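You operate a simulated robot arm through the tools that you are given. There is no shell and no other tool.

You run a simulated two-armed robot. Do the job below in one go: nothing can be reset, and whatever is moved stays where it is left.

Task
Find the sensor that reads OPEN and swap in the plug marked NEW.
Fine: switch the box on to test and off at the end; the bad plug goes into the rack.
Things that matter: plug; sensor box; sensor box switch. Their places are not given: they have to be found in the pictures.

Only the result counts: the job must be done as asked and must still hold three seconds after the hand-in. Knocking over, shifting, dropping, spilling or breaking anything else fails it.

Robot
Two 7-joint arms with fingered hands on one trunk that stands fixed in place. Base frame: the origin is at the foot of the trunk, x ahead of it, y to its left, z up. Units: cm, rad, N and s.
The left shoulder is at [5.1, 15.2, 114.7], the right one opposite. With the tool pointing down near the work surface each hand reaches from about 42 to 82 cm from the base axis, measured 20 degrees to its own side. Payload 3.8 kg a hand.
The TCP of each hand is the grasp point between the finger pads, 3 cm short of the fingertips. In the tool frame z runs along the fingers and y along their closing line. The gripper opens to 10.4 cm; its body begins 3.5 cm behind the TCP. The gripper is a hand of 5 fingers: y runs from the thumb to the fingers, the wrist lies at [-1.5, -10.4, -17.8] in the tool frame.
Orientation is told as [roll, pitch, yaw] about the base's x, y, z axes, in that order, counted from this pose: with the fingers straight down and the wrist toward the robot, the tool's x, y and z point along [0, 1, 0], [1, 0, 0] and [0, 0, -1] of the base frame.

Tools
- The arms move only by the tool move_arm. It takes "left_deltas", "right_deltas" or both (then of equal length, played together; a hand with none holds still); each is one flat list of numbers, 6 for each row, row after row: the shift along the base's x, y, z in units of 40 mm (1.0 is 40 mm), then the turn, a rotation vector about the base's x, y, z in units of 6 degrees (1.0 is 6 degrees). In form: [tx, ty, tz, wx, wy, wz, tx, ty, tz, wx, wy, wz, ...]. A call has 1 to 20 rows; each row shifts and turns the commanded pose from where the row before left it. A call with a number of a shift or a turn outside -1 to 1 is refused whole. Rows are played at 5 a second. More than 5 cm and 0.15 rad between two rows, and nothing of the call is played. Where a pose cannot be reached the arm comes as near as it can. A force on the tool above 40 N (or 10 N above the force at the start of the call, whichever is more), or a blocked arm, ends the call early, and 0.2 s more pass. In this call time passes only in rows, and 0.2 s behind the last. It gives the time, the measured TCP pose, the force on the tool (base axes), the opening and the grip force at its end, in the units of the frame above (readings bear some noise), with the torque about the TCP (base axes, N m) and any sound that the robot's microphone picked up, and new pictures: "pictures" is both (left out), scene, wrist or none (wrist: the cameras of the hands that moved).
- Cameras (640 x 400 px; columns grow to the right, rows downward): "scene" is now at [13.65, -5.56, 130.27]; the picture's right is [-0.59, -0.80, 0.08], its down [-0.46, 0.25, -0.85] and it looks along [0.66, -0.54, -0.51] (base axes); focal length 279 px, centre (320, 200). "left" rides on the left gripper at [-8, -7.8, -14.1] in its tool frame; the picture's right is [-0.78, -0.30, 0.56], its down [0.54, -0.78, 0.33] and it looks along [0.33, 0.56, 0.76] (tool axes); focal length 247 px, centre (320, 200). "right" rides on the right gripper at [8, -7.8, -14.1] in its tool frame; the picture's right is [-0.78, 0.30, -0.56], its down [-0.53, -0.78, 0.33] and it looks along [-0.33, 0.56, 0.76] (tool axes); focal length 247 px, centre (320, 200).
- lift_body(by): moves the trunk up (or, below 0, down) by that many cm; the arms and the scene camera ride with it, the base frame stays. It gives what a move gives, with no picture.
- curl_fingers(index, middle, ring, little, thumb_bend, thumb_turn, hand): sets how far each is bent, from 0 (flat) to 100 (curled in); at 30 the hand is open as for a grip, at 70 the pads meet at the TCP. One left out holds its place. A second passes; each finger stops where it meets its share of the squeeze, and holds until it gets a number again. It is the only way to open and close the hand. It gives what a move gives, with no picture; readings hold the bend of each and the force on index, middle, ring, little, thumb and palm. thumb_turn goes from beside the hand (0) to across from the fingers (100), as for a grip.
- aim_head(pan, tilt): turns the head with the scene camera to pan (to the left, within 1.396 rad either way) and tilt (down, from -0.506 to 1.204), counted from straight ahead of the robot (the tilt from the chest, where the trunk bows). It gives what a move gives, and a new picture of the scene camera.
- locate(camera, pixels): for up to 12 pixels [column, row] of the newest picture of that camera ("zoom" is the newest enlarged one), the place [x, y, z] in the base frame of the surface seen there, good to about 0.2 cm. No time passes.
- enlarge(camera, box): a new picture of the part [left, top, right, bottom] of that camera's present view, enlarged. No time passes.
- close_job(): hands the job in; it is judged then, once.

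Leave the grippers open and the arms clear of the work at the hand-in unless told otherwise.

The tools are called after ">>>" as a command line: name --argument value ..., lists and objects as JSON in quotes. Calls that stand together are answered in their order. move_arm: Moves the arms, as the interface text tells. Its arguments: {"type":"object","properties":{"left_deltas":{"type":"array"},"right_deltas":{"type":"array"},"pictures":{"type":"string","enum":["both","scene","wrist","none"]}},"required":[]} The other tools are called the same way: lift_body (by) moves the trunk up or down; curl_fingers (index, middle, ring, little, thumb_bend, thumb_turn, hand) moves the fingers one by one; aim_head (pan, tilt) turns the head that bears the scene camera; locate (camera, pixels) gives the place of the surface under pixels of a picture; enlarge (camera, box) takes an enlarged picture of a part of a camera's view; close_job () hands the job in.

At the start:

```text
time: 0.0
left_tool_pos: [59.51, -0.61, 111.95]
left_ee_rot: [0.003, 0.001, 0.0]
left_force: [0.0, -0.2, 0.5]
left_ft_torque: [0.01, -0.01, 0.01]
left_width: 10.39
left_finger_force: 0.1
left_shape: jaw
left_bend: [30.0, 30.0, 30.0, 30.0, 30.0, 98.0]
left_finger forces: [0.1, 0.0, 0.1, 0.1, 0.0, 0.0]
right_tool_pos: [29.91, -42.08, 115.83]
right_ee_rot: [-0.001, 0.0, -0.001]
right_force: [-0.1, 0.9, -0.7]
right_ft_torque: [-0.01, 0.02, 0.0]
right_width: 10.37
right_finger_force: 0.1
right_shape: jaw
right_bend: [30.0, 30.0, 30.0, 30.0, 30.0, 98.0]
right_finger forces: [0.0, 0.0, 0.0, 0.0, 0.0, 0.0]
trunk travel left (down, up): [-22.5, 23.1]
head pan, tilt (commanded): [-0.641, 0.428]
```

scene: 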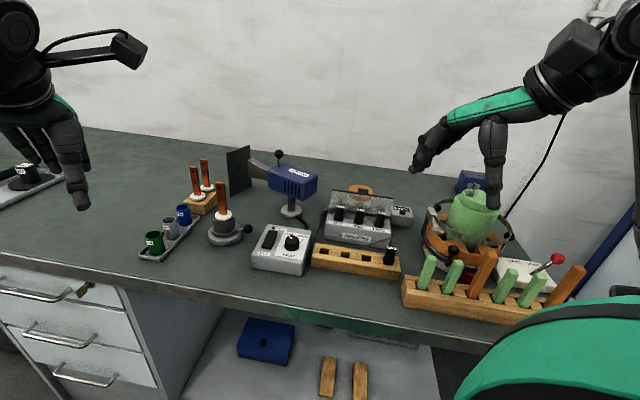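
right: 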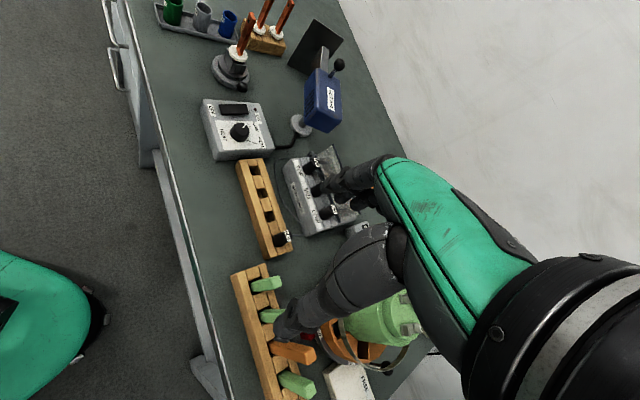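
left: 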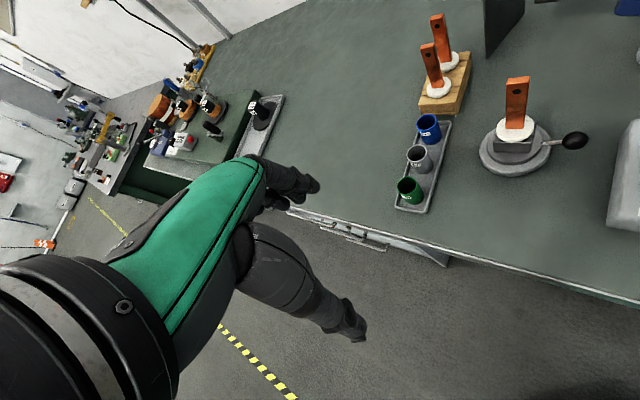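

I see a bench with a grey box with plugs around (358,215), a wooden rack at (355,258), and a grey meter box at (283,250). I will enlarge these areas to read them.

>>> enlarge --camera "scene" --box '[240, 170, 430, 290]'

>>> enlarge --camera "right" --box '[190, 80, 390, 260]'

```text
3.33 times, centred on (335, 230) of scene
```

zoom: 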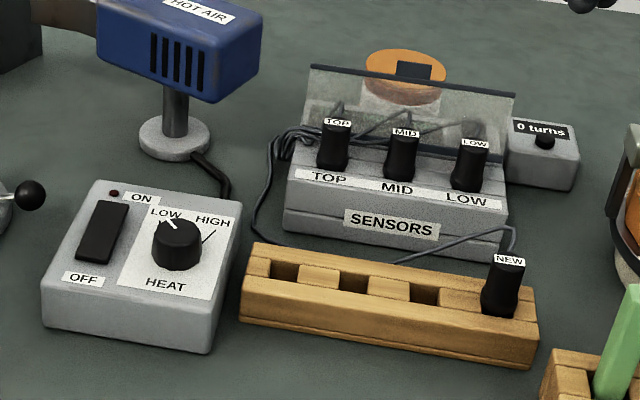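

```text
2.22 times, centred on (290, 170) of right
```

zoom: 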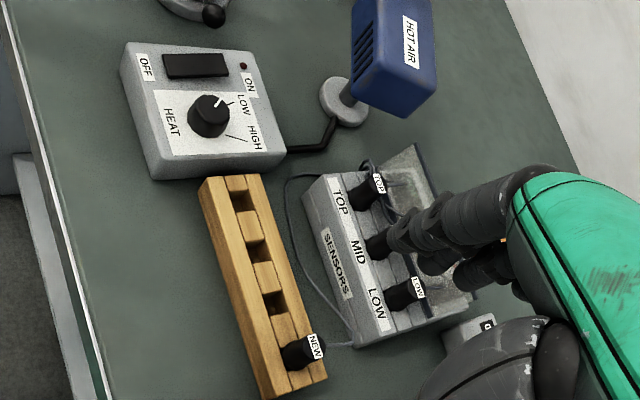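

The SENSORS box has plugs TOP, MID and LOW and the rack holds NEW. I don't yet see where the readings are shown or which switch belongs to the sensor box, so I will enlarge more regions.

>>> enlarge --camera "scene" --box '[390, 160, 640, 330]'

>>> enlarge --camera "scene" --box '[310, 180, 420, 250]'

>>> enlarge --camera "left" --box '[0, 20, 320, 220]'

>>> enlarge --camera "scene" --box '[0, 130, 260, 290]'

```text
2.35 times, centred on (515, 245) of scene
```

zoom: 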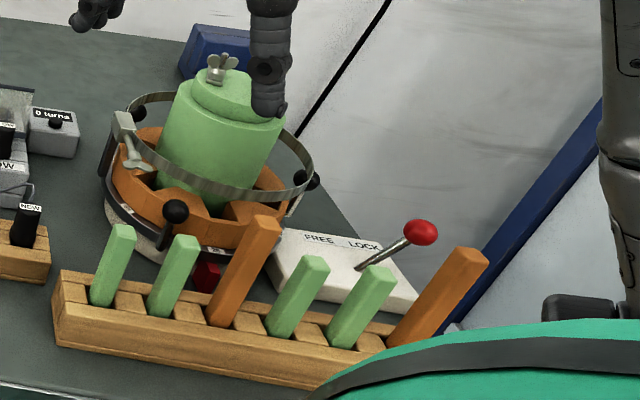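

```text
5.71 times, centred on (365, 215) of scene
```

zoom: 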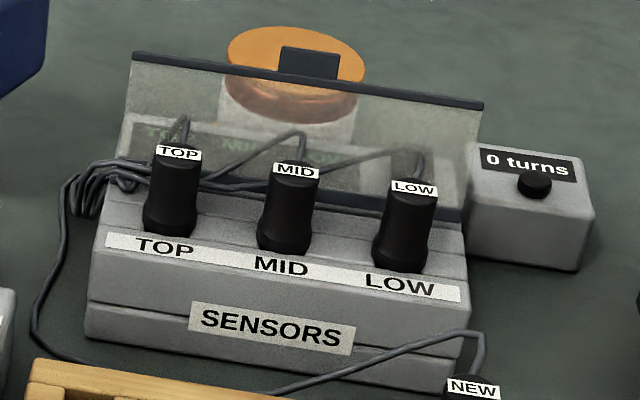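

```text
2.00 times, centred on (160, 120) of left
```

zoom: 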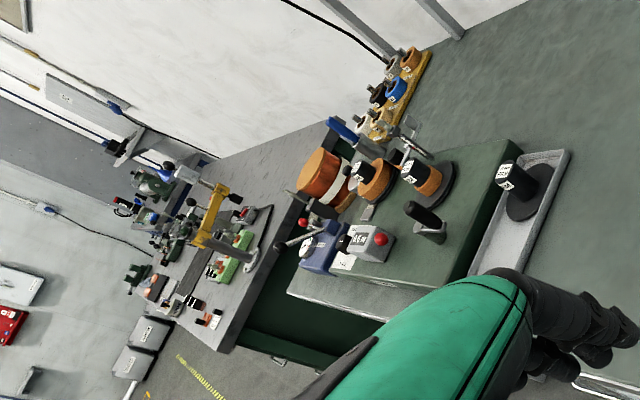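

```text
2.46 times, centred on (130, 210) of scene
```

zoom: 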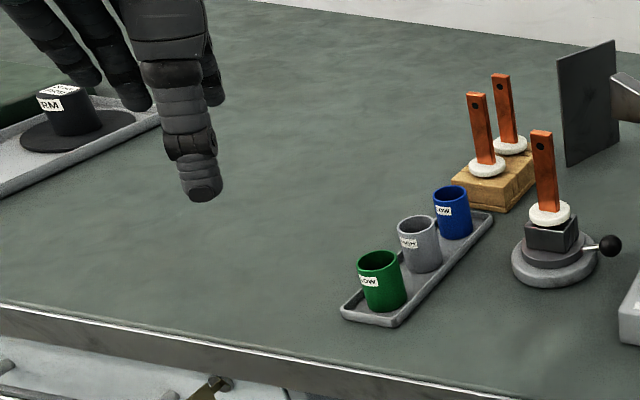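

Behind the plugs there is a tilted glass pane with something behind it, perhaps the display. I will get coordinates of the box, plugs and rack.

>>> locate --camera "scene" --pixels '[[340, 207], [360, 210], [382, 214], [390, 250], [322, 248], [343, 252], [364, 256], [337, 222], [383, 230], [326, 238], [390, 250], [312, 262]]'

>>> locate --camera "zoom" --pixels '[[130, 55], [480, 100], [140, 160], [450, 215], [290, 140], [320, 120], [90, 335], [460, 385], [110, 240], [470, 290]]'

```text
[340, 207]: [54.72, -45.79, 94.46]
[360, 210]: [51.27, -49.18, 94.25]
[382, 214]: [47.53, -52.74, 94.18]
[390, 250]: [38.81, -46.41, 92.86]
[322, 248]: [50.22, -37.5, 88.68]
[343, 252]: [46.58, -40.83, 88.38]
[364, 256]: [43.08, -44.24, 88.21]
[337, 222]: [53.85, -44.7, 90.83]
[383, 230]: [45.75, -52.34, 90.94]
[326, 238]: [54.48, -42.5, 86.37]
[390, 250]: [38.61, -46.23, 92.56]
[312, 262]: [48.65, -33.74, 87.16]
```

```text
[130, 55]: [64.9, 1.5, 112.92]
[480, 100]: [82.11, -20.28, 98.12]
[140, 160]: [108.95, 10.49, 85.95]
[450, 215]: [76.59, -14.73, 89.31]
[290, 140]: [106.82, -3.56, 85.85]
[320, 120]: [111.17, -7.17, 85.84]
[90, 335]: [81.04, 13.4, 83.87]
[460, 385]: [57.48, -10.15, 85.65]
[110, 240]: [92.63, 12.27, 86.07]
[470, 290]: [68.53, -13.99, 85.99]
```

Bench top is about z=86; plugs are around z=94. I will enlarge the box again and locate the glass pane and what is behind it.

>>> enlarge --camera "scene" --box '[310, 180, 420, 250]'

>>> locate --camera "zoom" --pixels '[[130, 55], [480, 100], [135, 130], [455, 215], [350, 180], [200, 130], [90, 335], [455, 380], [110, 240], [465, 290], [530, 160], [260, 110]]'

```text
5.71 times, centred on (365, 215) of scene
```

zoom: 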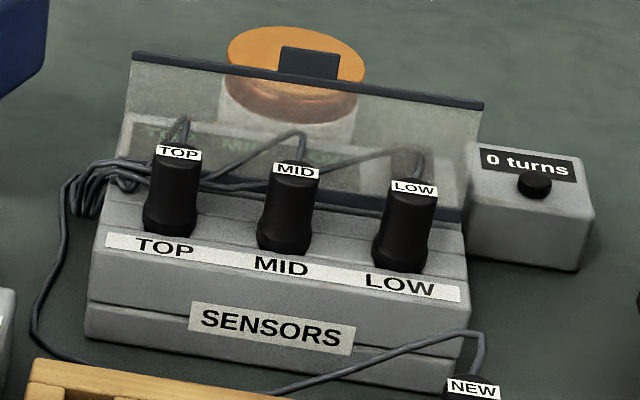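

```text
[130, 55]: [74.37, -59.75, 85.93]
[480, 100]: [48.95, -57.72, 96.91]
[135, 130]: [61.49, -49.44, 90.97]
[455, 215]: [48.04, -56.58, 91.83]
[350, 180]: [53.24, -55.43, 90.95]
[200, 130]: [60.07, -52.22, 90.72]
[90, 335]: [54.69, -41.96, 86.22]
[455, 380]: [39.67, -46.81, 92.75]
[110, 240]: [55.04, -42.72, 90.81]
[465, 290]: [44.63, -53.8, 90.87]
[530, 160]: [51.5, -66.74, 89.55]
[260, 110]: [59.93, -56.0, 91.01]
```

The box top continues behind the glass pane, and the display may lie there. I will measure the heights of the things near the right hand before moving it for an overhead look.

>>> locate --camera "scene" --pixels '[[475, 182], [480, 200], [557, 258], [575, 275], [485, 260], [430, 262], [300, 172], [280, 155], [410, 285], [530, 315], [440, 205], [510, 235]]'

>>> aim_head --pan -0.75 --tilt 0.75

```text
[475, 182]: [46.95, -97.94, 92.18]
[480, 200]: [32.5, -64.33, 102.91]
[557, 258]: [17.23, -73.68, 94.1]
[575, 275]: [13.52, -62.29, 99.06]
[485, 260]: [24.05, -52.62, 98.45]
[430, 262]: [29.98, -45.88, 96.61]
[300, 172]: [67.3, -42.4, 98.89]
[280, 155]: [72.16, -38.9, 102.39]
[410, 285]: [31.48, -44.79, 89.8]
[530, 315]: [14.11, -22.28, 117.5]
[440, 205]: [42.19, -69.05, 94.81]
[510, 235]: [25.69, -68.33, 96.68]
```

```text
time: 0.8
left_tool_pos: [59.56, -0.63, 111.95]
left_ee_rot: [-0.001, 0.001, 0.0]
left_force: [-0.2, 0.5, 0.6]
left_ft_torque: [-0.03, 0.0, 0.02]
left_width: 10.37
left_finger_force: 0.0
left_shape: jaw
left_bend: [30.0, 30.0, 30.0, 30.0, 30.0, 98.0]
left_finger forces: [0.0, 0.1, 0.1, 0.1, 0.1, 0.0]
right_tool_pos: [30.0, -42.05, 115.84]
right_ee_rot: [0.001, 0.001, -0.001]
right_force: [0.4, 1.1, 0.2]
right_ft_torque: [0.02, -0.03, -0.02]
right_width: 10.36
right_finger_force: 0.1
right_shape: jaw
right_bend: [30.0, 30.0, 30.0, 30.0, 30.0, 98.0]
right_finger forces: [0.0, 0.0, 0.0, 0.1, 0.0, 0.1]
trunk travel left (down, up): [-22.5, 23.1]
head pan, tilt (commanded): [-0.75, 0.75]
```

scene: 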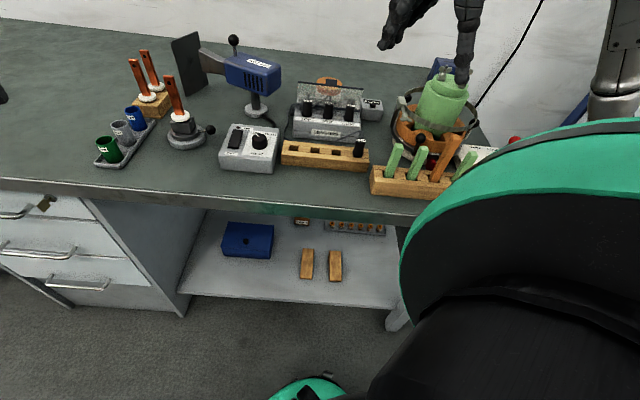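

The display is still hidden. I will move the right hand up and back toward (40,-63,119) in free air, so its wrist camera looks at the sensor box from above.

>>> move_arm --right_deltas '[0, 0, 1, 0, 0, 0, 0.42, -0.875, 0, 0, 0, 0, 0.42, -0.875, 0, 0, 0, 0, 0.42, -0.875, 0, 0, 0, 0, 0.42, -0.875, 0, 0, 0, 0, 0.42, -0.875, 0, 0, 0, 0, 0.42, -0.875, 0, 0, 0, 0]'

```text
time: 2.4
left_tool_pos: [59.38, -0.6, 112.09]
left_ee_rot: [-0.001, -0.001, 0.0]
left_force: [-0.2, -0.2, -0.1]
left_ft_torque: [-0.01, -0.04, 0.01]
left_width: 10.38
left_finger_force: 0.3
left_shape: jaw
left_bend: [30.0, 30.0, 30.0, 30.0, 30.0, 98.0]
left_finger forces: [0.0, 0.1, 0.0, 0.1, 0.0, 0.0]
right_tool_pos: [40.24, -63.2, 119.78]
right_ee_rot: [-0.001, -0.002, -0.001]
right_force: [0.7, -0.2, -0.6]
right_ft_torque: [-0.01, 0.0, -0.02]
right_width: 10.38
right_finger_force: 0.1
right_shape: jaw
right_bend: [30.0, 30.0, 30.0, 30.0, 30.0, 98.0]
right_finger forces: [0.1, 0.0, 0.0, 0.1, 0.0, 0.0]
trunk travel left (down, up): [-22.5, 23.1]
head pan, tilt (commanded): [-0.75, 0.75]
```

scene: 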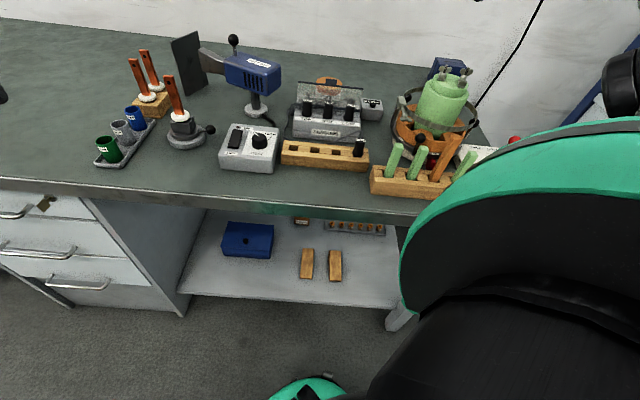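
right: 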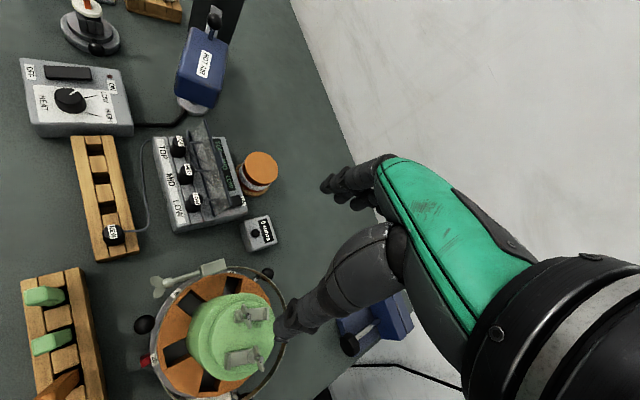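

The wrist camera now sees the sensor box at (195,185) from above, with a display behind the glass. I will enlarge it.

>>> enlarge --camera "right" --box '[140, 110, 300, 260]'

>>> enlarge --camera "right" --box '[180, 120, 260, 230]'

```text
2.67 times, centred on (220, 185) of right
```

zoom: 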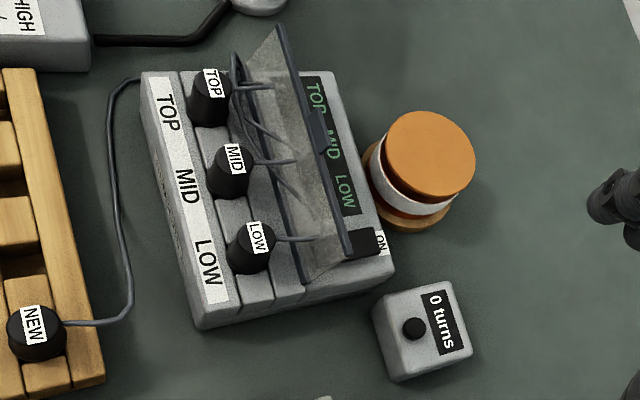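

```text
3.64 times, centred on (220, 175) of right
```

zoom: 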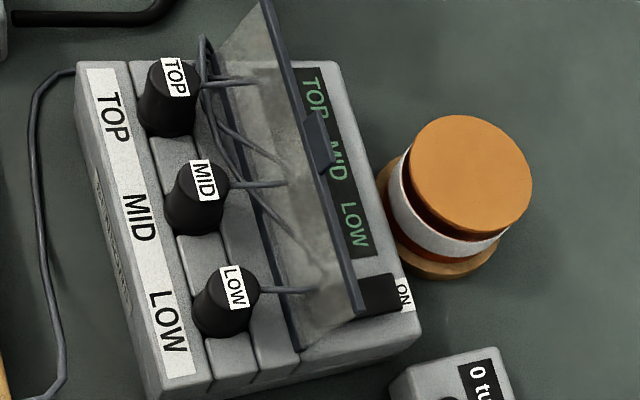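

I see the display (TOP MID LOW, dark) and a black rocker switch with an ON label on the rear deck beside it, near zoom pixel (380,295). I will locate all these pieces.

>>> locate --camera "zoom" --pixels '[[380, 293], [402, 293], [362, 312], [395, 310], [300, 75], [375, 255], [265, 5], [357, 308], [300, 345], [205, 45], [320, 140], [340, 340]]'

>>> locate --camera "right" --pixels '[[180, 143], [186, 172], [194, 199], [112, 232], [95, 148], [99, 177], [104, 206], [155, 140], [172, 230], [247, 212], [165, 160], [225, 133]]'

```text
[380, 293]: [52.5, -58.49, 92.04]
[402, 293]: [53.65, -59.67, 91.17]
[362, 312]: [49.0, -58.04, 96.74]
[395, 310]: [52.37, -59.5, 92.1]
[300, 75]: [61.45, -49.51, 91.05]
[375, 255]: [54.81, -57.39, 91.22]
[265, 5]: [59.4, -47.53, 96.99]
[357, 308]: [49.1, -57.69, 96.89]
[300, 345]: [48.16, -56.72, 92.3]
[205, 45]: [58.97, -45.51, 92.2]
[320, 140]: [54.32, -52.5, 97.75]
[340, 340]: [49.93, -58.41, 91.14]
```

```text
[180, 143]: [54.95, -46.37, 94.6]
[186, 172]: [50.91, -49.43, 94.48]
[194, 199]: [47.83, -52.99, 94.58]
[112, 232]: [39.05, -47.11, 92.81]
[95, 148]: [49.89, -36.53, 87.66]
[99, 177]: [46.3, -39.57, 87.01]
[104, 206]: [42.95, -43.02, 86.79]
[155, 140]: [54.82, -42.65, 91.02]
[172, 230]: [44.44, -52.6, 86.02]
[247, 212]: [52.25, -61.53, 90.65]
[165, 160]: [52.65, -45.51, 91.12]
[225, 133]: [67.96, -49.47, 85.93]
```

The switch is at about (52.5,-58.5,92), behind the glass, whose top edge leans back. I will look closely at the rack slots, the switch and the plugs.

>>> enlarge --camera "right" --box '[60, 125, 150, 265]'

>>> enlarge --camera "right" --box '[200, 185, 260, 225]'

>>> enlarge --camera "scene" --box '[275, 70, 390, 180]'

```text
2.86 times, centred on (105, 195) of right
```

zoom: 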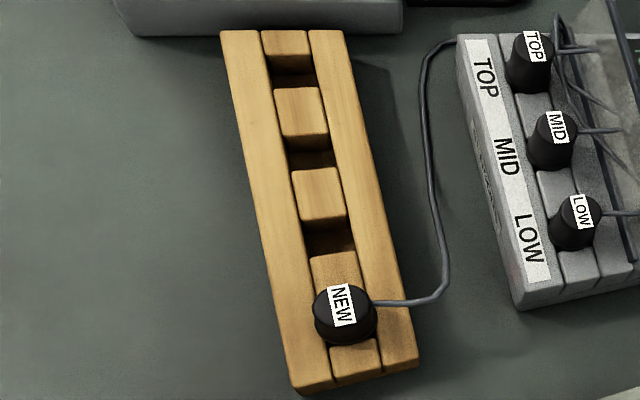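

```text
10.00 times, centred on (230, 205) of right
```

zoom: 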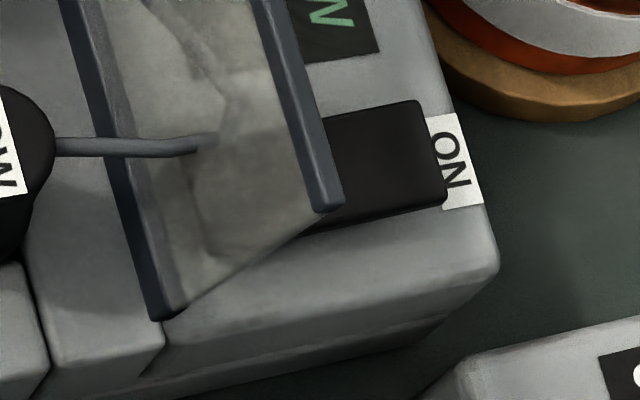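

```text
3.64 times, centred on (332, 125) of scene
```

zoom: 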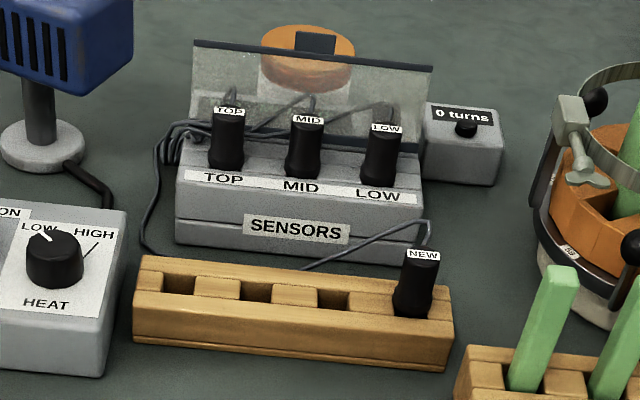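

The rocker's ON end is at the rear. I will press it with the index finger; first I curl the other fingers of the right hand away and check where the index tip lies.

>>> curl_fingers --hand "right" --index 30 --middle 100 --ring 100 --little 100 --thumb_bend 30 --thumb_turn 98

>>> enlarge --camera "right" --box '[240, 120, 480, 370]'

```text
time: 3.4
left_tool_pos: [59.49, -0.58, 112.1]
left_ee_rot: [-0.001, 0.0, 0.0]
left_force: [-0.1, -0.2, 0.3]
left_ft_torque: [0.0, 0.0, -0.01]
left_width: 10.36
left_finger_force: 0.0
left_shape: jaw
left_bend: [30.0, 30.0, 30.0, 30.0, 30.0, 98.0]
left_finger forces: [0.1, 0.1, 0.0, 0.0, 0.0, 0.1]
right_tool_pos: [40.17, -63.01, 119.9]
right_ee_rot: [0.001, 0.0, 0.0]
right_force: [0.0, -1.0, 0.5]
right_ft_torque: [0.01, 0.05, -0.03]
right_width: 10.32
right_finger_force: 0.0
right_shape: fingers
right_bend: [30.0, 100.0, 100.0, 100.0, 30.0, 96.0]
right_finger forces: [0.0, 0.1, 0.0, 0.0, 0.0, 0.0]
trunk travel left (down, up): [-22.5, 23.1]
head pan, tilt (commanded): [-0.75, 0.75]
```

```text
1.60 times, centred on (360, 245) of right
```

zoom: 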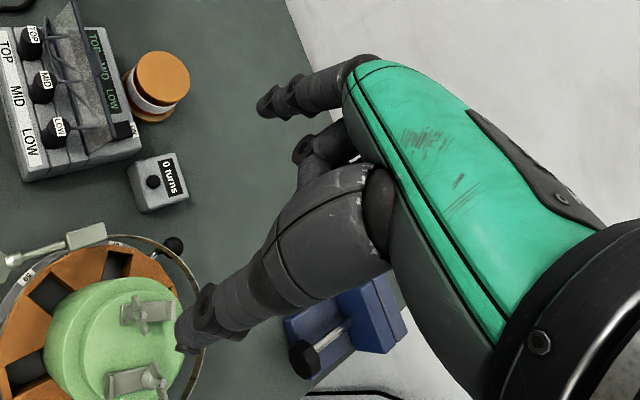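

The index now extends alone, tip near zoom (264,105), thumb tip near (185,340). I will locate these points to get the tip geometry.

>>> locate --camera "zoom" --pixels '[[262, 105], [270, 112], [290, 100], [320, 90], [350, 75], [185, 345], [195, 320], [230, 310], [300, 150], [310, 175], [330, 130], [300, 220]]'

```text
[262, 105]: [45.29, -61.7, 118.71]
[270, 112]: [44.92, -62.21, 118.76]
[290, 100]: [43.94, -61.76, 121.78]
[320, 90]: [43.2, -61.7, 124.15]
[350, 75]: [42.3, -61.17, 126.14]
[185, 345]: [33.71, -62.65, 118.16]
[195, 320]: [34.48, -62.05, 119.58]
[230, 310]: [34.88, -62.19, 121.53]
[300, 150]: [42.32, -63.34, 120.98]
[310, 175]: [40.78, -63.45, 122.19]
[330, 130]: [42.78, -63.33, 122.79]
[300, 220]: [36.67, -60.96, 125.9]
```

Index tip sits about 5 cm forward of the TCP. I will bend the index a bit more so it points straight down and turn the thumb beside the hand, then look again.

>>> curl_fingers --hand "right" --index 50 --thumb_bend 30 --thumb_turn 0

>>> enlarge --camera "right" --box '[240, 120, 480, 370]'

```text
time: 4.4
left_tool_pos: [59.5, -0.78, 111.98]
left_ee_rot: [-0.001, 0.001, -0.001]
left_force: [0.4, 0.6, -1.2]
left_ft_torque: [-0.01, 0.01, 0.02]
left_width: 10.35
left_finger_force: 0.0
left_shape: jaw
left_bend: [30.0, 30.0, 30.0, 30.0, 30.0, 98.0]
left_finger forces: [0.1, 0.0, 0.0, 0.0, 0.0, 0.0]
right_tool_pos: [40.24, -62.96, 119.88]
right_ee_rot: [0.001, 0.0, 0.0]
right_force: [0.3, -0.1, -0.3]
right_ft_torque: [0.0, 0.0, -0.01]
right_width: 13.26
right_finger_force: 0.1
right_shape: fingers
right_bend: [50.0, 100.0, 100.0, 100.0, 30.0, 0.0]
right_finger forces: [0.0, 0.0, 0.0, 0.0, 0.0, 0.0]
trunk travel left (down, up): [-22.5, 23.1]
head pan, tilt (commanded): [-0.75, 0.75]
```

```text
1.60 times, centred on (360, 245) of right
```

zoom: 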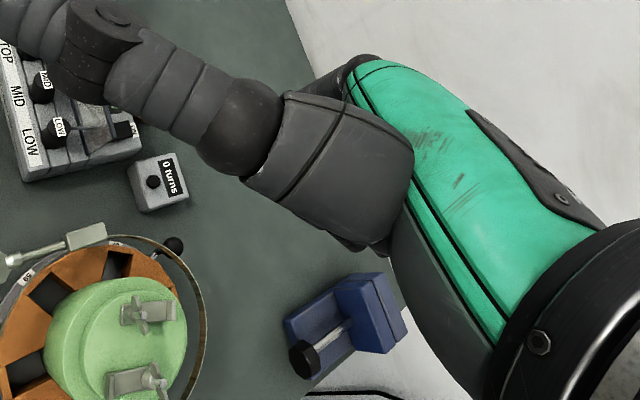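

The thumb beside the hand blocks the camera and would reach over the box. I will turn it back across and keep it flat (bend 0), then check the index tip.

>>> curl_fingers --hand "right" --thumb_bend 0 --thumb_turn 98

>>> enlarge --camera "right" --box '[240, 120, 480, 370]'

```text
time: 5.4
left_tool_pos: [59.41, -0.66, 111.99]
left_ee_rot: [0.0, -0.001, 0.001]
left_force: [0.1, 0.2, -0.2]
left_ft_torque: [0.01, -0.01, 0.0]
left_width: 10.35
left_finger_force: 0.1
left_shape: jaw
left_bend: [30.0, 30.0, 30.0, 30.0, 30.0, 98.0]
left_finger forces: [0.0, 0.0, 0.0, 0.0, 0.0, 0.0]
right_tool_pos: [40.21, -63.03, 119.79]
right_ee_rot: [-0.001, 0.0, 0.0]
right_force: [0.2, 0.5, 0.2]
right_ft_torque: [0.0, 0.02, 0.02]
right_width: 9.78
right_finger_force: 0.1
right_shape: fingers
right_bend: [50.0, 100.0, 100.0, 100.0, 0.0, 93.0]
right_finger forces: [0.0, 0.0, 0.1, 0.0, 0.0, 0.0]
trunk travel left (down, up): [-22.5, 23.1]
head pan, tilt (commanded): [-0.75, 0.75]
```

```text
1.60 times, centred on (360, 245) of right
```

zoom: 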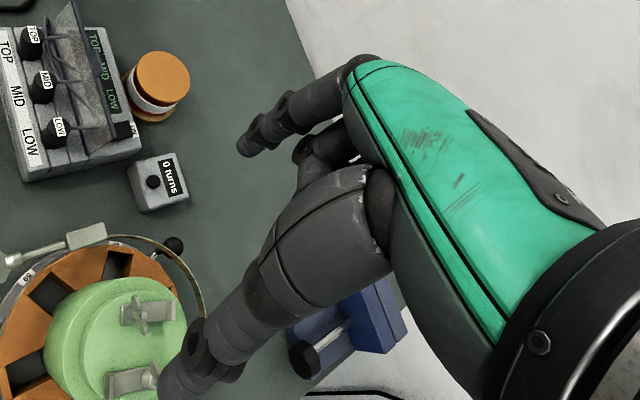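

I will locate the index tip (zoom 243,148), its knuckles and the thumb tip in this pose.

>>> locate --camera "zoom" --pixels '[[242, 145], [247, 152], [255, 135], [285, 115], [320, 90], [350, 75], [165, 395], [190, 340], [220, 340], [300, 155], [315, 175], [360, 200]]'

```text
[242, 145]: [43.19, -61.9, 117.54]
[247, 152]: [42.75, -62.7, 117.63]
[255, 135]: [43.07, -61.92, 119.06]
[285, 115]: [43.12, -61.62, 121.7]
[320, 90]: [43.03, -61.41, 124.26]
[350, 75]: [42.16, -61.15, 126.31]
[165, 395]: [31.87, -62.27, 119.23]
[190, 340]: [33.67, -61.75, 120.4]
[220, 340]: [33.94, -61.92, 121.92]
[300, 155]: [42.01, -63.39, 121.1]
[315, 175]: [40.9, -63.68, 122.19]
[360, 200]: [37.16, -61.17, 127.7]
```

The index points straight down, tip about 2.7 cm forward and 2.4 cm below the TCP. I will move above the rocker's ON end, to TCP (50.3,-59.7,104), and check with the wrist camera.

>>> move_arm --right_deltas '[0.84, 0.275, 0, 0, 0, 0, 0.84, 0.275, 0, 0, 0, 0, 0.84, 0.275, 0, 0, 0, 0, 0, 0, -1, 0, 0, 0, 0, 0, -1, 0, 0, 0, 0, 0, -1, 0, 0, 0, 0, 0, -0.95, 0, 0, 0]'

```text
time: 7.0
left_tool_pos: [59.49, -0.66, 111.93]
left_ee_rot: [0.001, 0.001, 0.001]
left_force: [0.0, -0.5, -0.6]
left_ft_torque: [0.02, -0.01, 0.01]
left_width: 10.4
left_finger_force: 0.0
left_shape: jaw
left_bend: [30.0, 30.0, 30.0, 30.0, 30.0, 98.0]
left_finger forces: [0.1, 0.0, 0.0, 0.0, 0.0, 0.0]
right_tool_pos: [50.13, -59.82, 104.1]
right_ee_rot: [0.001, 0.0, 0.0]
right_force: [-0.7, 0.1, -0.3]
right_ft_torque: [0.01, -0.02, -0.02]
right_width: 9.76
right_finger_force: 0.0
right_shape: fingers
right_bend: [50.0, 100.0, 100.0, 100.0, 0.0, 93.0]
right_finger forces: [0.1, 0.0, 0.0, 0.0, 0.0, 0.0]
trunk travel left (down, up): [-22.5, 23.1]
head pan, tilt (commanded): [-0.75, 0.75]
```

scene: 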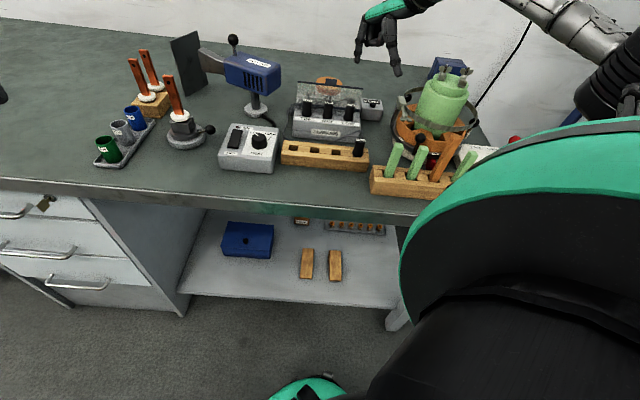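
right: 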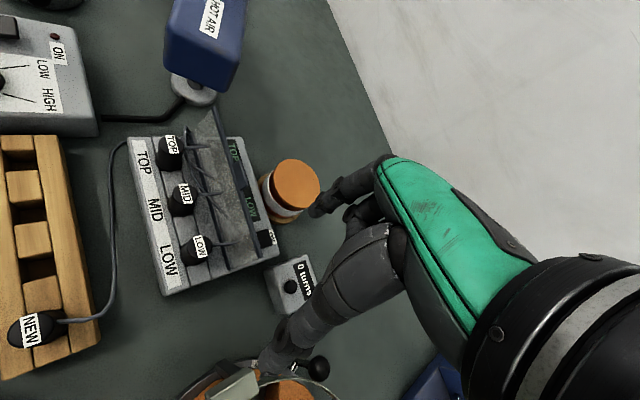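

The hand is over the area. I will check the nearby obstacles under the thumb (winder clamp near (235,385), ball at (319,369)), the counter box, orange spool, and the switch.

>>> locate --camera "right" --pixels '[[235, 385], [319, 369], [262, 360], [290, 285], [309, 270], [295, 180], [316, 208], [265, 238], [272, 237], [262, 245], [229, 268], [250, 258]]'

>>> enlarge --camera "right" --box '[190, 190, 330, 300]'

```text
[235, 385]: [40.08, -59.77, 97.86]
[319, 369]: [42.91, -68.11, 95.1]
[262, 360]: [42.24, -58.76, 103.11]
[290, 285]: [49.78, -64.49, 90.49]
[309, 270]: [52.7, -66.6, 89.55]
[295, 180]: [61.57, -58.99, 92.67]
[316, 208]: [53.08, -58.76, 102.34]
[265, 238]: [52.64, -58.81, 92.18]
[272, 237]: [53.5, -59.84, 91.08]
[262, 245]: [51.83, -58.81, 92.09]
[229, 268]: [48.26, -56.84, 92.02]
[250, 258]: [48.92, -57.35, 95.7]
```

```text
3.64 times, centred on (260, 245) of right
```

zoom: 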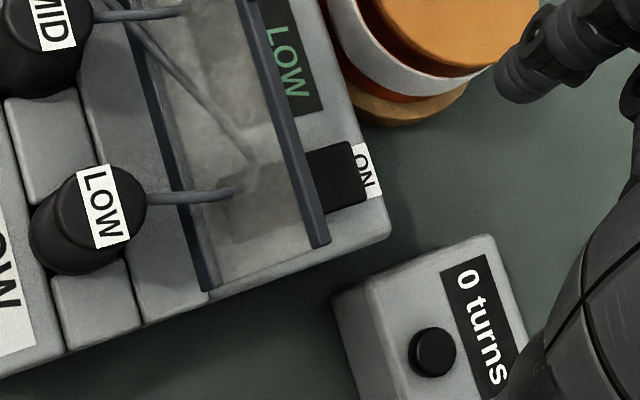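

The winder clamp top (40.1,-59.8,97.9) lies under the flat thumb, so I will bend the thumb in to about 50 to keep it short, then verify its tip.

>>> curl_fingers --hand "right" --thumb_bend 50 --thumb_turn 98

>>> enlarge --camera "right" --box '[220, 140, 440, 360]'

```text
time: 8.0
left_tool_pos: [59.47, -0.63, 112.03]
left_ee_rot: [0.0, 0.0, 0.0]
left_force: [-0.1, 0.5, -1.0]
left_ft_torque: [0.03, -0.02, -0.02]
left_width: 10.33
left_finger_force: 0.0
left_shape: jaw
left_bend: [30.0, 30.0, 30.0, 30.0, 30.0, 98.0]
left_finger forces: [0.0, 0.0, 0.0, 0.0, 0.0, 0.0]
right_tool_pos: [50.1, -59.77, 103.94]
right_ee_rot: [0.0, 0.0, 0.001]
right_force: [1.2, 0.2, 0.7]
right_ft_torque: [0.0, 0.0, -0.01]
right_width: 5.26
right_finger_force: 0.1
right_shape: fingers
right_bend: [50.0, 100.0, 100.0, 100.0, 50.0, 98.0]
right_finger forces: [0.1, 0.0, 0.0, 0.0, 0.0, 0.0]
trunk travel left (down, up): [-22.5, 23.1]
head pan, tilt (commanded): [-0.75, 0.75]
```

```text
1.82 times, centred on (330, 250) of right
```

zoom: 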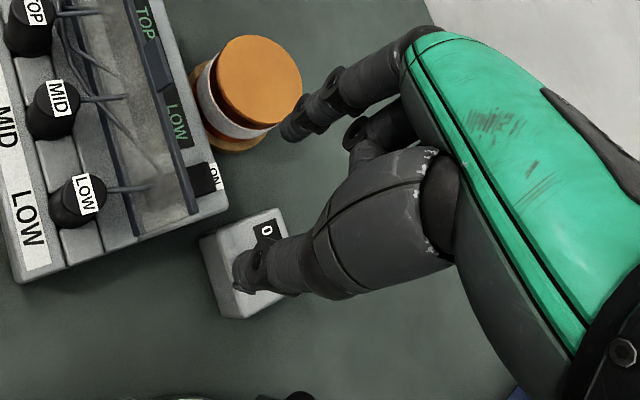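

>>> locate --camera "zoom" --pixels '[[240, 265], [238, 285], [245, 245], [288, 125], [285, 135], [350, 155], [355, 135], [205, 178], [214, 178], [200, 238], [285, 215], [230, 318]]'

```text
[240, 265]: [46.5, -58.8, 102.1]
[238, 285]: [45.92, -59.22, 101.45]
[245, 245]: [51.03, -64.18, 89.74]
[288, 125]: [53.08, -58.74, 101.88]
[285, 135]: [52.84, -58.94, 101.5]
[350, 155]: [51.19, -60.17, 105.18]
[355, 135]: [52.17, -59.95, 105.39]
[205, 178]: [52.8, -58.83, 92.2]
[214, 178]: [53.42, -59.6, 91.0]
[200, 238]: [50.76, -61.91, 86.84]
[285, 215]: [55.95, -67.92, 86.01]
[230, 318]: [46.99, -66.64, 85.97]
```

Index tip is around (52.9,-59.3,101.4); thumb tip (46.2,-59.5) is clear of box and clamp. I shift 0.5 cm in y and go down about 7 cm, short of the rocker at z 92.2.

>>> move_arm --right_deltas '[-0.025, 0.125, -0.5, 0, 0, 0, 0, 0, -0.5, 0, 0, 0, 0, 0, -0.5, 0, 0, 0, 0, 0, -0.25, 0, 0, 0]' --pictures "wrist"

>>> enlarge --camera "right" --box '[230, 170, 370, 280]'

```text
time: 9.0
left_tool_pos: [59.45, -0.59, 112.0]
left_ee_rot: [0.0, 0.001, 0.001]
left_force: [-0.5, 0.4, 0.2]
left_ft_torque: [0.03, 0.01, 0.01]
left_width: 10.34
left_finger_force: 0.1
left_shape: jaw
left_bend: [30.0, 30.0, 30.0, 30.0, 30.0, 98.0]
left_finger forces: [0.0, 0.0, 0.0, 0.0, 0.0, 0.0]
right_tool_pos: [49.97, -59.28, 97.06]
right_ee_rot: [-0.002, 0.0, 0.001]
right_force: [-0.8, -0.6, -1.2]
right_ft_torque: [-0.01, 0.05, 0.02]
right_width: 5.24
right_finger_force: 0.2
right_shape: fingers
right_bend: [50.0, 100.0, 100.0, 100.0, 50.0, 98.0]
right_finger forces: [0.0, 0.0, 0.1, 0.0, 0.1, 0.0]
trunk travel left (down, up): [-22.5, 23.1]
head pan, tilt (commanded): [-0.75, 0.75]
```

right: 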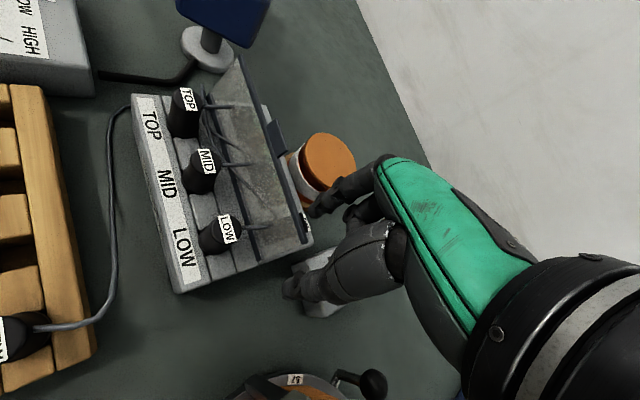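

```text
3.64 times, centred on (300, 225) of right
```

zoom: 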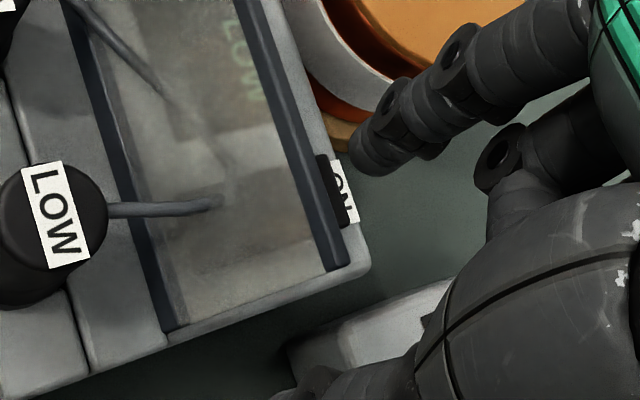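

I will locate the index tip now (zoom ~(357,160)) and the rocker edge.

>>> locate --camera "zoom" --pixels '[[356, 160], [362, 165], [375, 160], [400, 165], [332, 190], [345, 192], [325, 165], [345, 265], [250, 60], [365, 145]]'

```text
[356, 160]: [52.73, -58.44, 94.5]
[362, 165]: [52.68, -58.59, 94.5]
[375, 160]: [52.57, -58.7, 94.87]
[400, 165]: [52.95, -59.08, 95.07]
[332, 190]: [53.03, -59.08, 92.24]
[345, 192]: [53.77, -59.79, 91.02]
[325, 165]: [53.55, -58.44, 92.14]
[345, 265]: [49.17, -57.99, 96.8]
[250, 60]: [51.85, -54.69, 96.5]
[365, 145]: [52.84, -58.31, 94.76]
```

The tip is at about (52.8,-58.9,94.3), over the rear part of the rocker (top z≈92.2). I press down in small steps.

>>> move_arm --right_deltas '[0, 0, -0.25, 0, 0, 0, 0, 0, -0.2, 0, 0, 0, 0, 0, -0.05, 0, 0, 0, 0, 0, -0.05, 0, 0, 0, 0, 0, -0.05, 0, 0, 0]' --pictures "wrist"

>>> enlarge --camera "right" --box '[210, 100, 380, 240]'

```text
time: 10.2
left_tool_pos: [59.4, -0.58, 112.05]
left_ee_rot: [-0.001, -0.002, 0.0]
left_force: [0.2, 0.1, -0.3]
left_ft_torque: [-0.01, -0.01, -0.03]
left_width: 10.37
left_finger_force: 0.0
left_shape: jaw
left_bend: [30.0, 30.0, 30.0, 30.0, 30.0, 98.0]
left_finger forces: [0.1, 0.0, 0.0, 0.0, 0.0, 0.0]
right_tool_pos: [50.03, -59.29, 94.95]
right_ee_rot: [-0.002, -0.006, -0.002]
right_force: [0.5, -0.8, 10.3]
right_ft_torque: [0.05, -0.36, -0.03]
right_width: 5.3
right_finger_force: 4.7
right_shape: fingers
right_bend: [49.0, 100.0, 100.0, 100.0, 50.0, 98.0]
right_finger forces: [9.4, 0.1, 0.1, 0.0, 0.0, 0.0]
trunk travel left (down, up): [-22.5, 23.1]
head pan, tilt (commanded): [-0.75, 0.75]
```

right: 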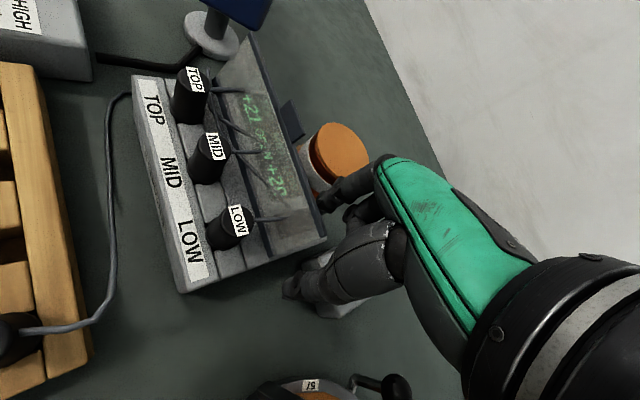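

```text
2.86 times, centred on (295, 170) of right
```

zoom: 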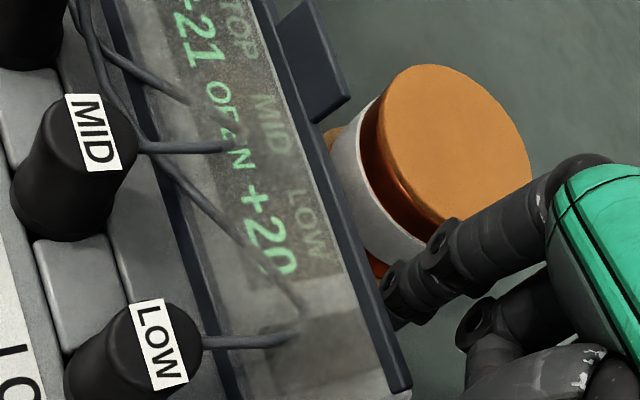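

The display came on: TOP "+21", MID "OPEN", LOW "+20". I lift the finger straight up and read it again from higher.

>>> move_arm --right_deltas '[0, 0, 0.5, 0, 0, 0, 0, 0, 0.8, 0, 0, 0, 0, 0, 1, 0, 0, 0, 0, 0, 1, 0, 0, 0]'

>>> enlarge --camera "right" --box '[130, 110, 340, 280]'

```text
time: 11.2
left_tool_pos: [59.5, -0.6, 112.01]
left_ee_rot: [0.001, 0.0, -0.001]
left_force: [-0.2, 0.2, -0.5]
left_ft_torque: [0.01, -0.02, -0.01]
left_width: 10.36
left_finger_force: 0.1
left_shape: jaw
left_bend: [30.0, 30.0, 30.0, 30.0, 30.0, 98.0]
left_finger forces: [0.0, 0.0, 0.0, 0.0, 0.0, 0.0]
right_tool_pos: [50.06, -59.25, 107.81]
right_ee_rot: [-0.001, 0.001, -0.001]
right_force: [-0.2, -0.2, 0.5]
right_ft_torque: [-0.02, -0.02, 0.01]
right_width: 5.25
right_finger_force: 0.1
right_shape: fingers
right_bend: [50.0, 100.0, 100.0, 100.0, 50.0, 98.0]
right_finger forces: [0.0, 0.0, 0.0, 0.0, 0.1, 0.0]
trunk travel left (down, up): [-22.5, 23.1]
head pan, tilt (commanded): [-0.75, 0.75]
```

scene: 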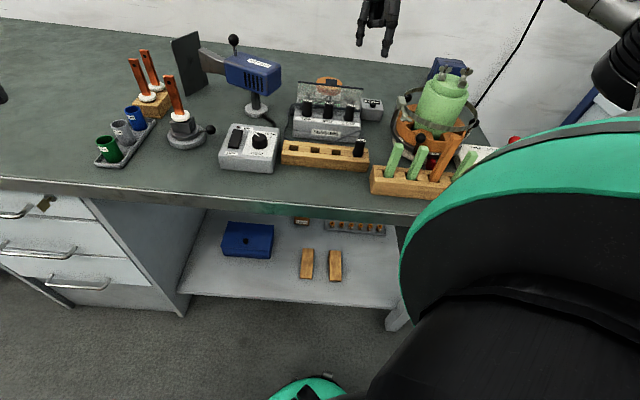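
right: 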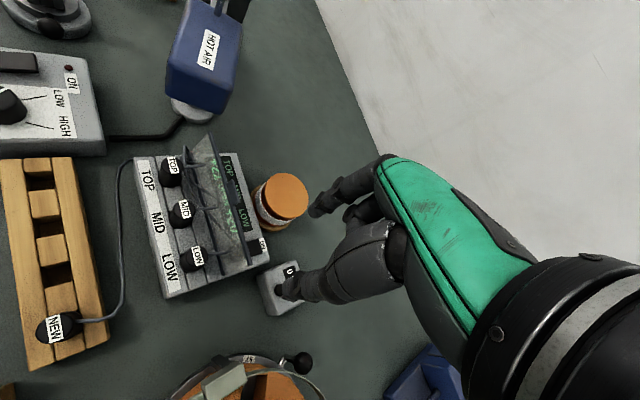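

```text
2.35 times, centred on (235, 195) of right
```

zoom: 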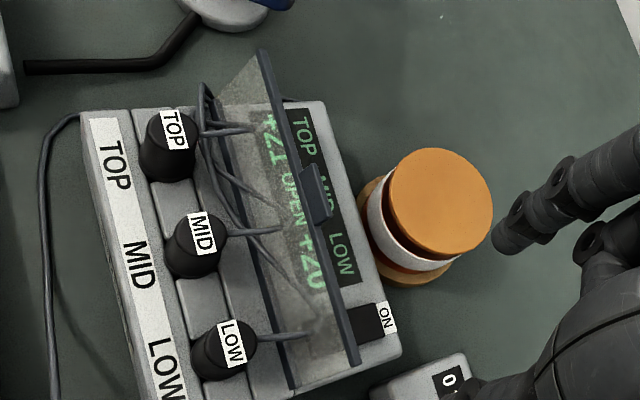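

The box is on and MID reads OPEN. Next I measure the MID plug, its neighbours and the NEW plug closely.

>>> enlarge --camera "scene" --box '[290, 75, 390, 165]'

>>> locate --camera "zoom" --pixels '[[228, 178], [212, 180], [244, 180], [228, 165], [228, 200], [228, 155], [212, 205], [246, 205], [320, 180], [140, 165], [360, 350], [180, 220]]'

```text
4.44 times, centred on (340, 120) of scene
```

zoom: 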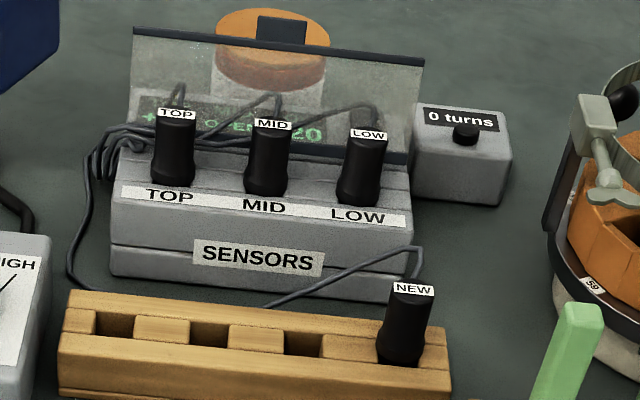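

```text
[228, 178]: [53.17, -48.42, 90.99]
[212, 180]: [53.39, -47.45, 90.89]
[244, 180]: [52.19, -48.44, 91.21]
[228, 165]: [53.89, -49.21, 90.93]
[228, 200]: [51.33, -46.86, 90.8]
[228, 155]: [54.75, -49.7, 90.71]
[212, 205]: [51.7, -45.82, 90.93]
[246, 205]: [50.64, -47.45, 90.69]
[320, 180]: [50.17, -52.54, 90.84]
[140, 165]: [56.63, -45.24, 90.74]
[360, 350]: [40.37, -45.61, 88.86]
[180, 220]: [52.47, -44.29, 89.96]
```

Now I locate points on the plugs in this zoom: MID body around (267,160), NEW body around (403,330).

>>> locate --camera "zoom" --pixels '[[273, 124], [270, 145], [268, 165], [252, 150], [287, 150], [266, 188], [248, 185], [284, 187], [175, 150], [362, 170], [404, 325], [399, 355]]'

>>> locate --camera "right" --pixels '[[181, 210], [172, 213], [188, 212], [182, 200], [170, 165], [194, 257], [55, 328], [40, 172], [45, 223], [50, 275], [22, 260], [88, 240]]'

```text
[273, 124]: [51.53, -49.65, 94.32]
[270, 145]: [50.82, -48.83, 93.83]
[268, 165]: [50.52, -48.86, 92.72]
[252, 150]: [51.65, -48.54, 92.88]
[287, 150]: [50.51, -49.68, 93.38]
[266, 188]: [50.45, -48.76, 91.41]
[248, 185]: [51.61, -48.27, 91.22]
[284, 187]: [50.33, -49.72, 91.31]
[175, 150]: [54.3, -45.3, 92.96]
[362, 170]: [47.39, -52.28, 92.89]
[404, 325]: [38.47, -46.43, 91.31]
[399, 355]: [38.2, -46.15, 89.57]
```

```text
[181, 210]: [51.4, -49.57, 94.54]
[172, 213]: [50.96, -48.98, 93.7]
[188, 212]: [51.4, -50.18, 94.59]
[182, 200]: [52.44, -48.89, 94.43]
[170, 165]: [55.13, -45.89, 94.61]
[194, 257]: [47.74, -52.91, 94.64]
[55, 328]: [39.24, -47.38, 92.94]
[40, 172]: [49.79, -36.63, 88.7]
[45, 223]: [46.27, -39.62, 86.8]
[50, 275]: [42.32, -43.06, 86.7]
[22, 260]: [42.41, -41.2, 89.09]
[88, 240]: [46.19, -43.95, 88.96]
```

MID plug centre is about (51.4,-49.4), radius about 1, top z 94.5; NEW is about (39.05,-47.25). I raise the right hand, yaw it -45° so that the fingers go behind the row and the thumb in front, and move above MID.

>>> move_arm --right_deltas '[0, 0, 1, 0, 0, 0, 0.03, 0.32, 0, 0, 0, -0.9375, 0.03, 0.32, 0, 0, 0, -0.9375, 0.03, 0.32, 0, 0, 0, -0.9375, 0.03, 0.32, 0, 0, 0, -0.9375, 0.03, 0.32, 0, 0, 0, -0.9375, 0.03, 0.32, 0, 0, 0, -0.9375, 0.03, 0.32, 0, 0, 0, -0.9375, 0.03, 0.32, 0, 0, 0, -0.9375]'

>>> curl_fingers --hand "right" --index 50 --middle 50 --thumb_bend 45

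>>> enlarge --camera "right" --box '[120, 60, 440, 300]'

```text
time: 13.2
left_tool_pos: [59.58, -0.54, 111.92]
left_ee_rot: [0.001, 0.002, 0.001]
left_force: [0.2, -0.5, -0.7]
left_ft_torque: [-0.02, -0.03, 0.03]
left_width: 10.36
left_finger_force: 0.1
left_shape: jaw
left_bend: [30.0, 30.0, 30.0, 30.0, 30.0, 98.0]
left_finger forces: [0.0, 0.0, 0.0, 0.0, 0.1, 0.0]
right_tool_pos: [51.03, -49.03, 111.78]
right_ee_rot: [0.0, 0.001, -0.786]
right_force: [-0.1, 0.5, -0.3]
right_ft_torque: [-0.01, 0.0, -0.02]
right_width: 5.26
right_finger_force: 0.1
right_shape: fingers
right_bend: [50.0, 100.0, 100.0, 100.0, 50.0, 98.0]
right_finger forces: [0.1, 0.1, 0.0, 0.0, 0.1, 0.0]
trunk travel left (down, up): [-22.5, 23.1]
head pan, tilt (commanded): [-0.75, 0.75]
```

scene: 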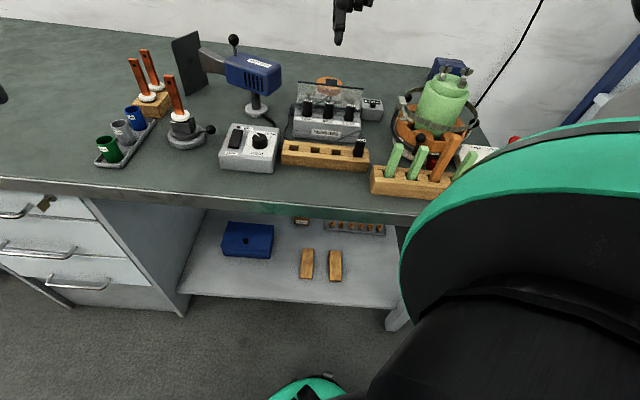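
right: 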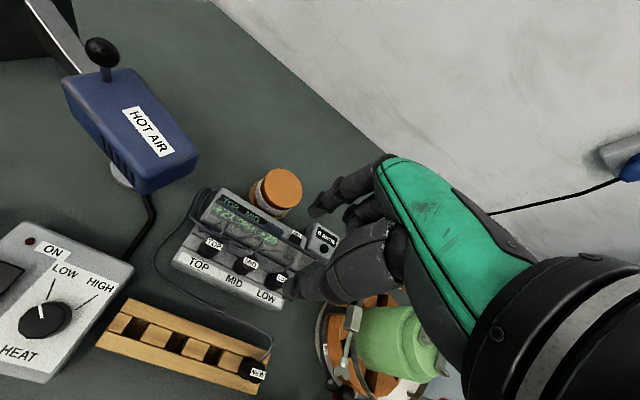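

```text
time: 14.2
left_tool_pos: [59.47, -0.63, 112.0]
left_ee_rot: [0.001, 0.001, -0.001]
left_force: [-0.7, -0.8, 0.0]
left_ft_torque: [0.02, -0.01, -0.04]
left_width: 10.39
left_finger_force: 0.0
left_shape: jaw
left_bend: [30.0, 30.0, 30.0, 30.0, 30.0, 98.0]
left_finger forces: [0.1, 0.0, 0.1, 0.1, 0.1, 0.0]
right_tool_pos: [50.91, -49.09, 111.81]
right_ee_rot: [0.0, 0.0, -0.785]
right_force: [0.2, 0.2, -0.1]
right_ft_torque: [0.02, 0.01, -0.02]
right_width: 5.81
right_finger_force: 0.0
right_shape: fingers
right_bend: [50.0, 50.0, 100.0, 100.0, 45.0, 97.0]
right_finger forces: [0.0, 0.0, 0.0, 0.0, 0.0, 0.0]
trunk travel left (down, up): [-22.5, 23.1]
head pan, tilt (commanded): [-0.75, 0.75]
```

```text
1.67 times, centred on (280, 180) of right
```

zoom: 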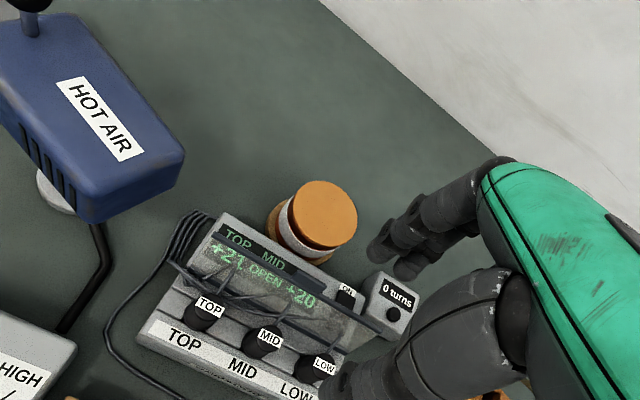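

The display reads TOP +21, MID OPEN, LOW +20. Now I locate the index, middle and thumb tips in the new pose.

>>> enlarge --camera "right" --box '[270, 140, 440, 320]'

```text
2.22 times, centred on (355, 230) of right
```

zoom: 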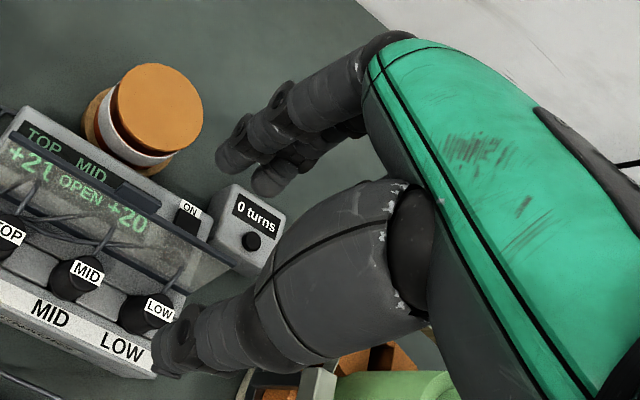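

>>> locate --camera "zoom" --pixels '[[222, 155], [235, 160], [232, 135], [275, 105], [320, 80], [262, 185], [270, 180], [300, 155], [165, 355], [162, 370], [200, 330], [250, 300]]'

```text
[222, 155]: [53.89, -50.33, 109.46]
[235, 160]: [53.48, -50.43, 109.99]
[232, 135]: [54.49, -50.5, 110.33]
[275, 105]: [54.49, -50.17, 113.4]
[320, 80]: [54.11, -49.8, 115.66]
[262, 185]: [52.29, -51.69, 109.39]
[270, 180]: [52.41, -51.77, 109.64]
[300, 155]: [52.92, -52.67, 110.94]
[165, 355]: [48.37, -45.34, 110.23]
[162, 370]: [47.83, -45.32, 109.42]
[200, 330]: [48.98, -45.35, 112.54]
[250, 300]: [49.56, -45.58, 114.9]
```

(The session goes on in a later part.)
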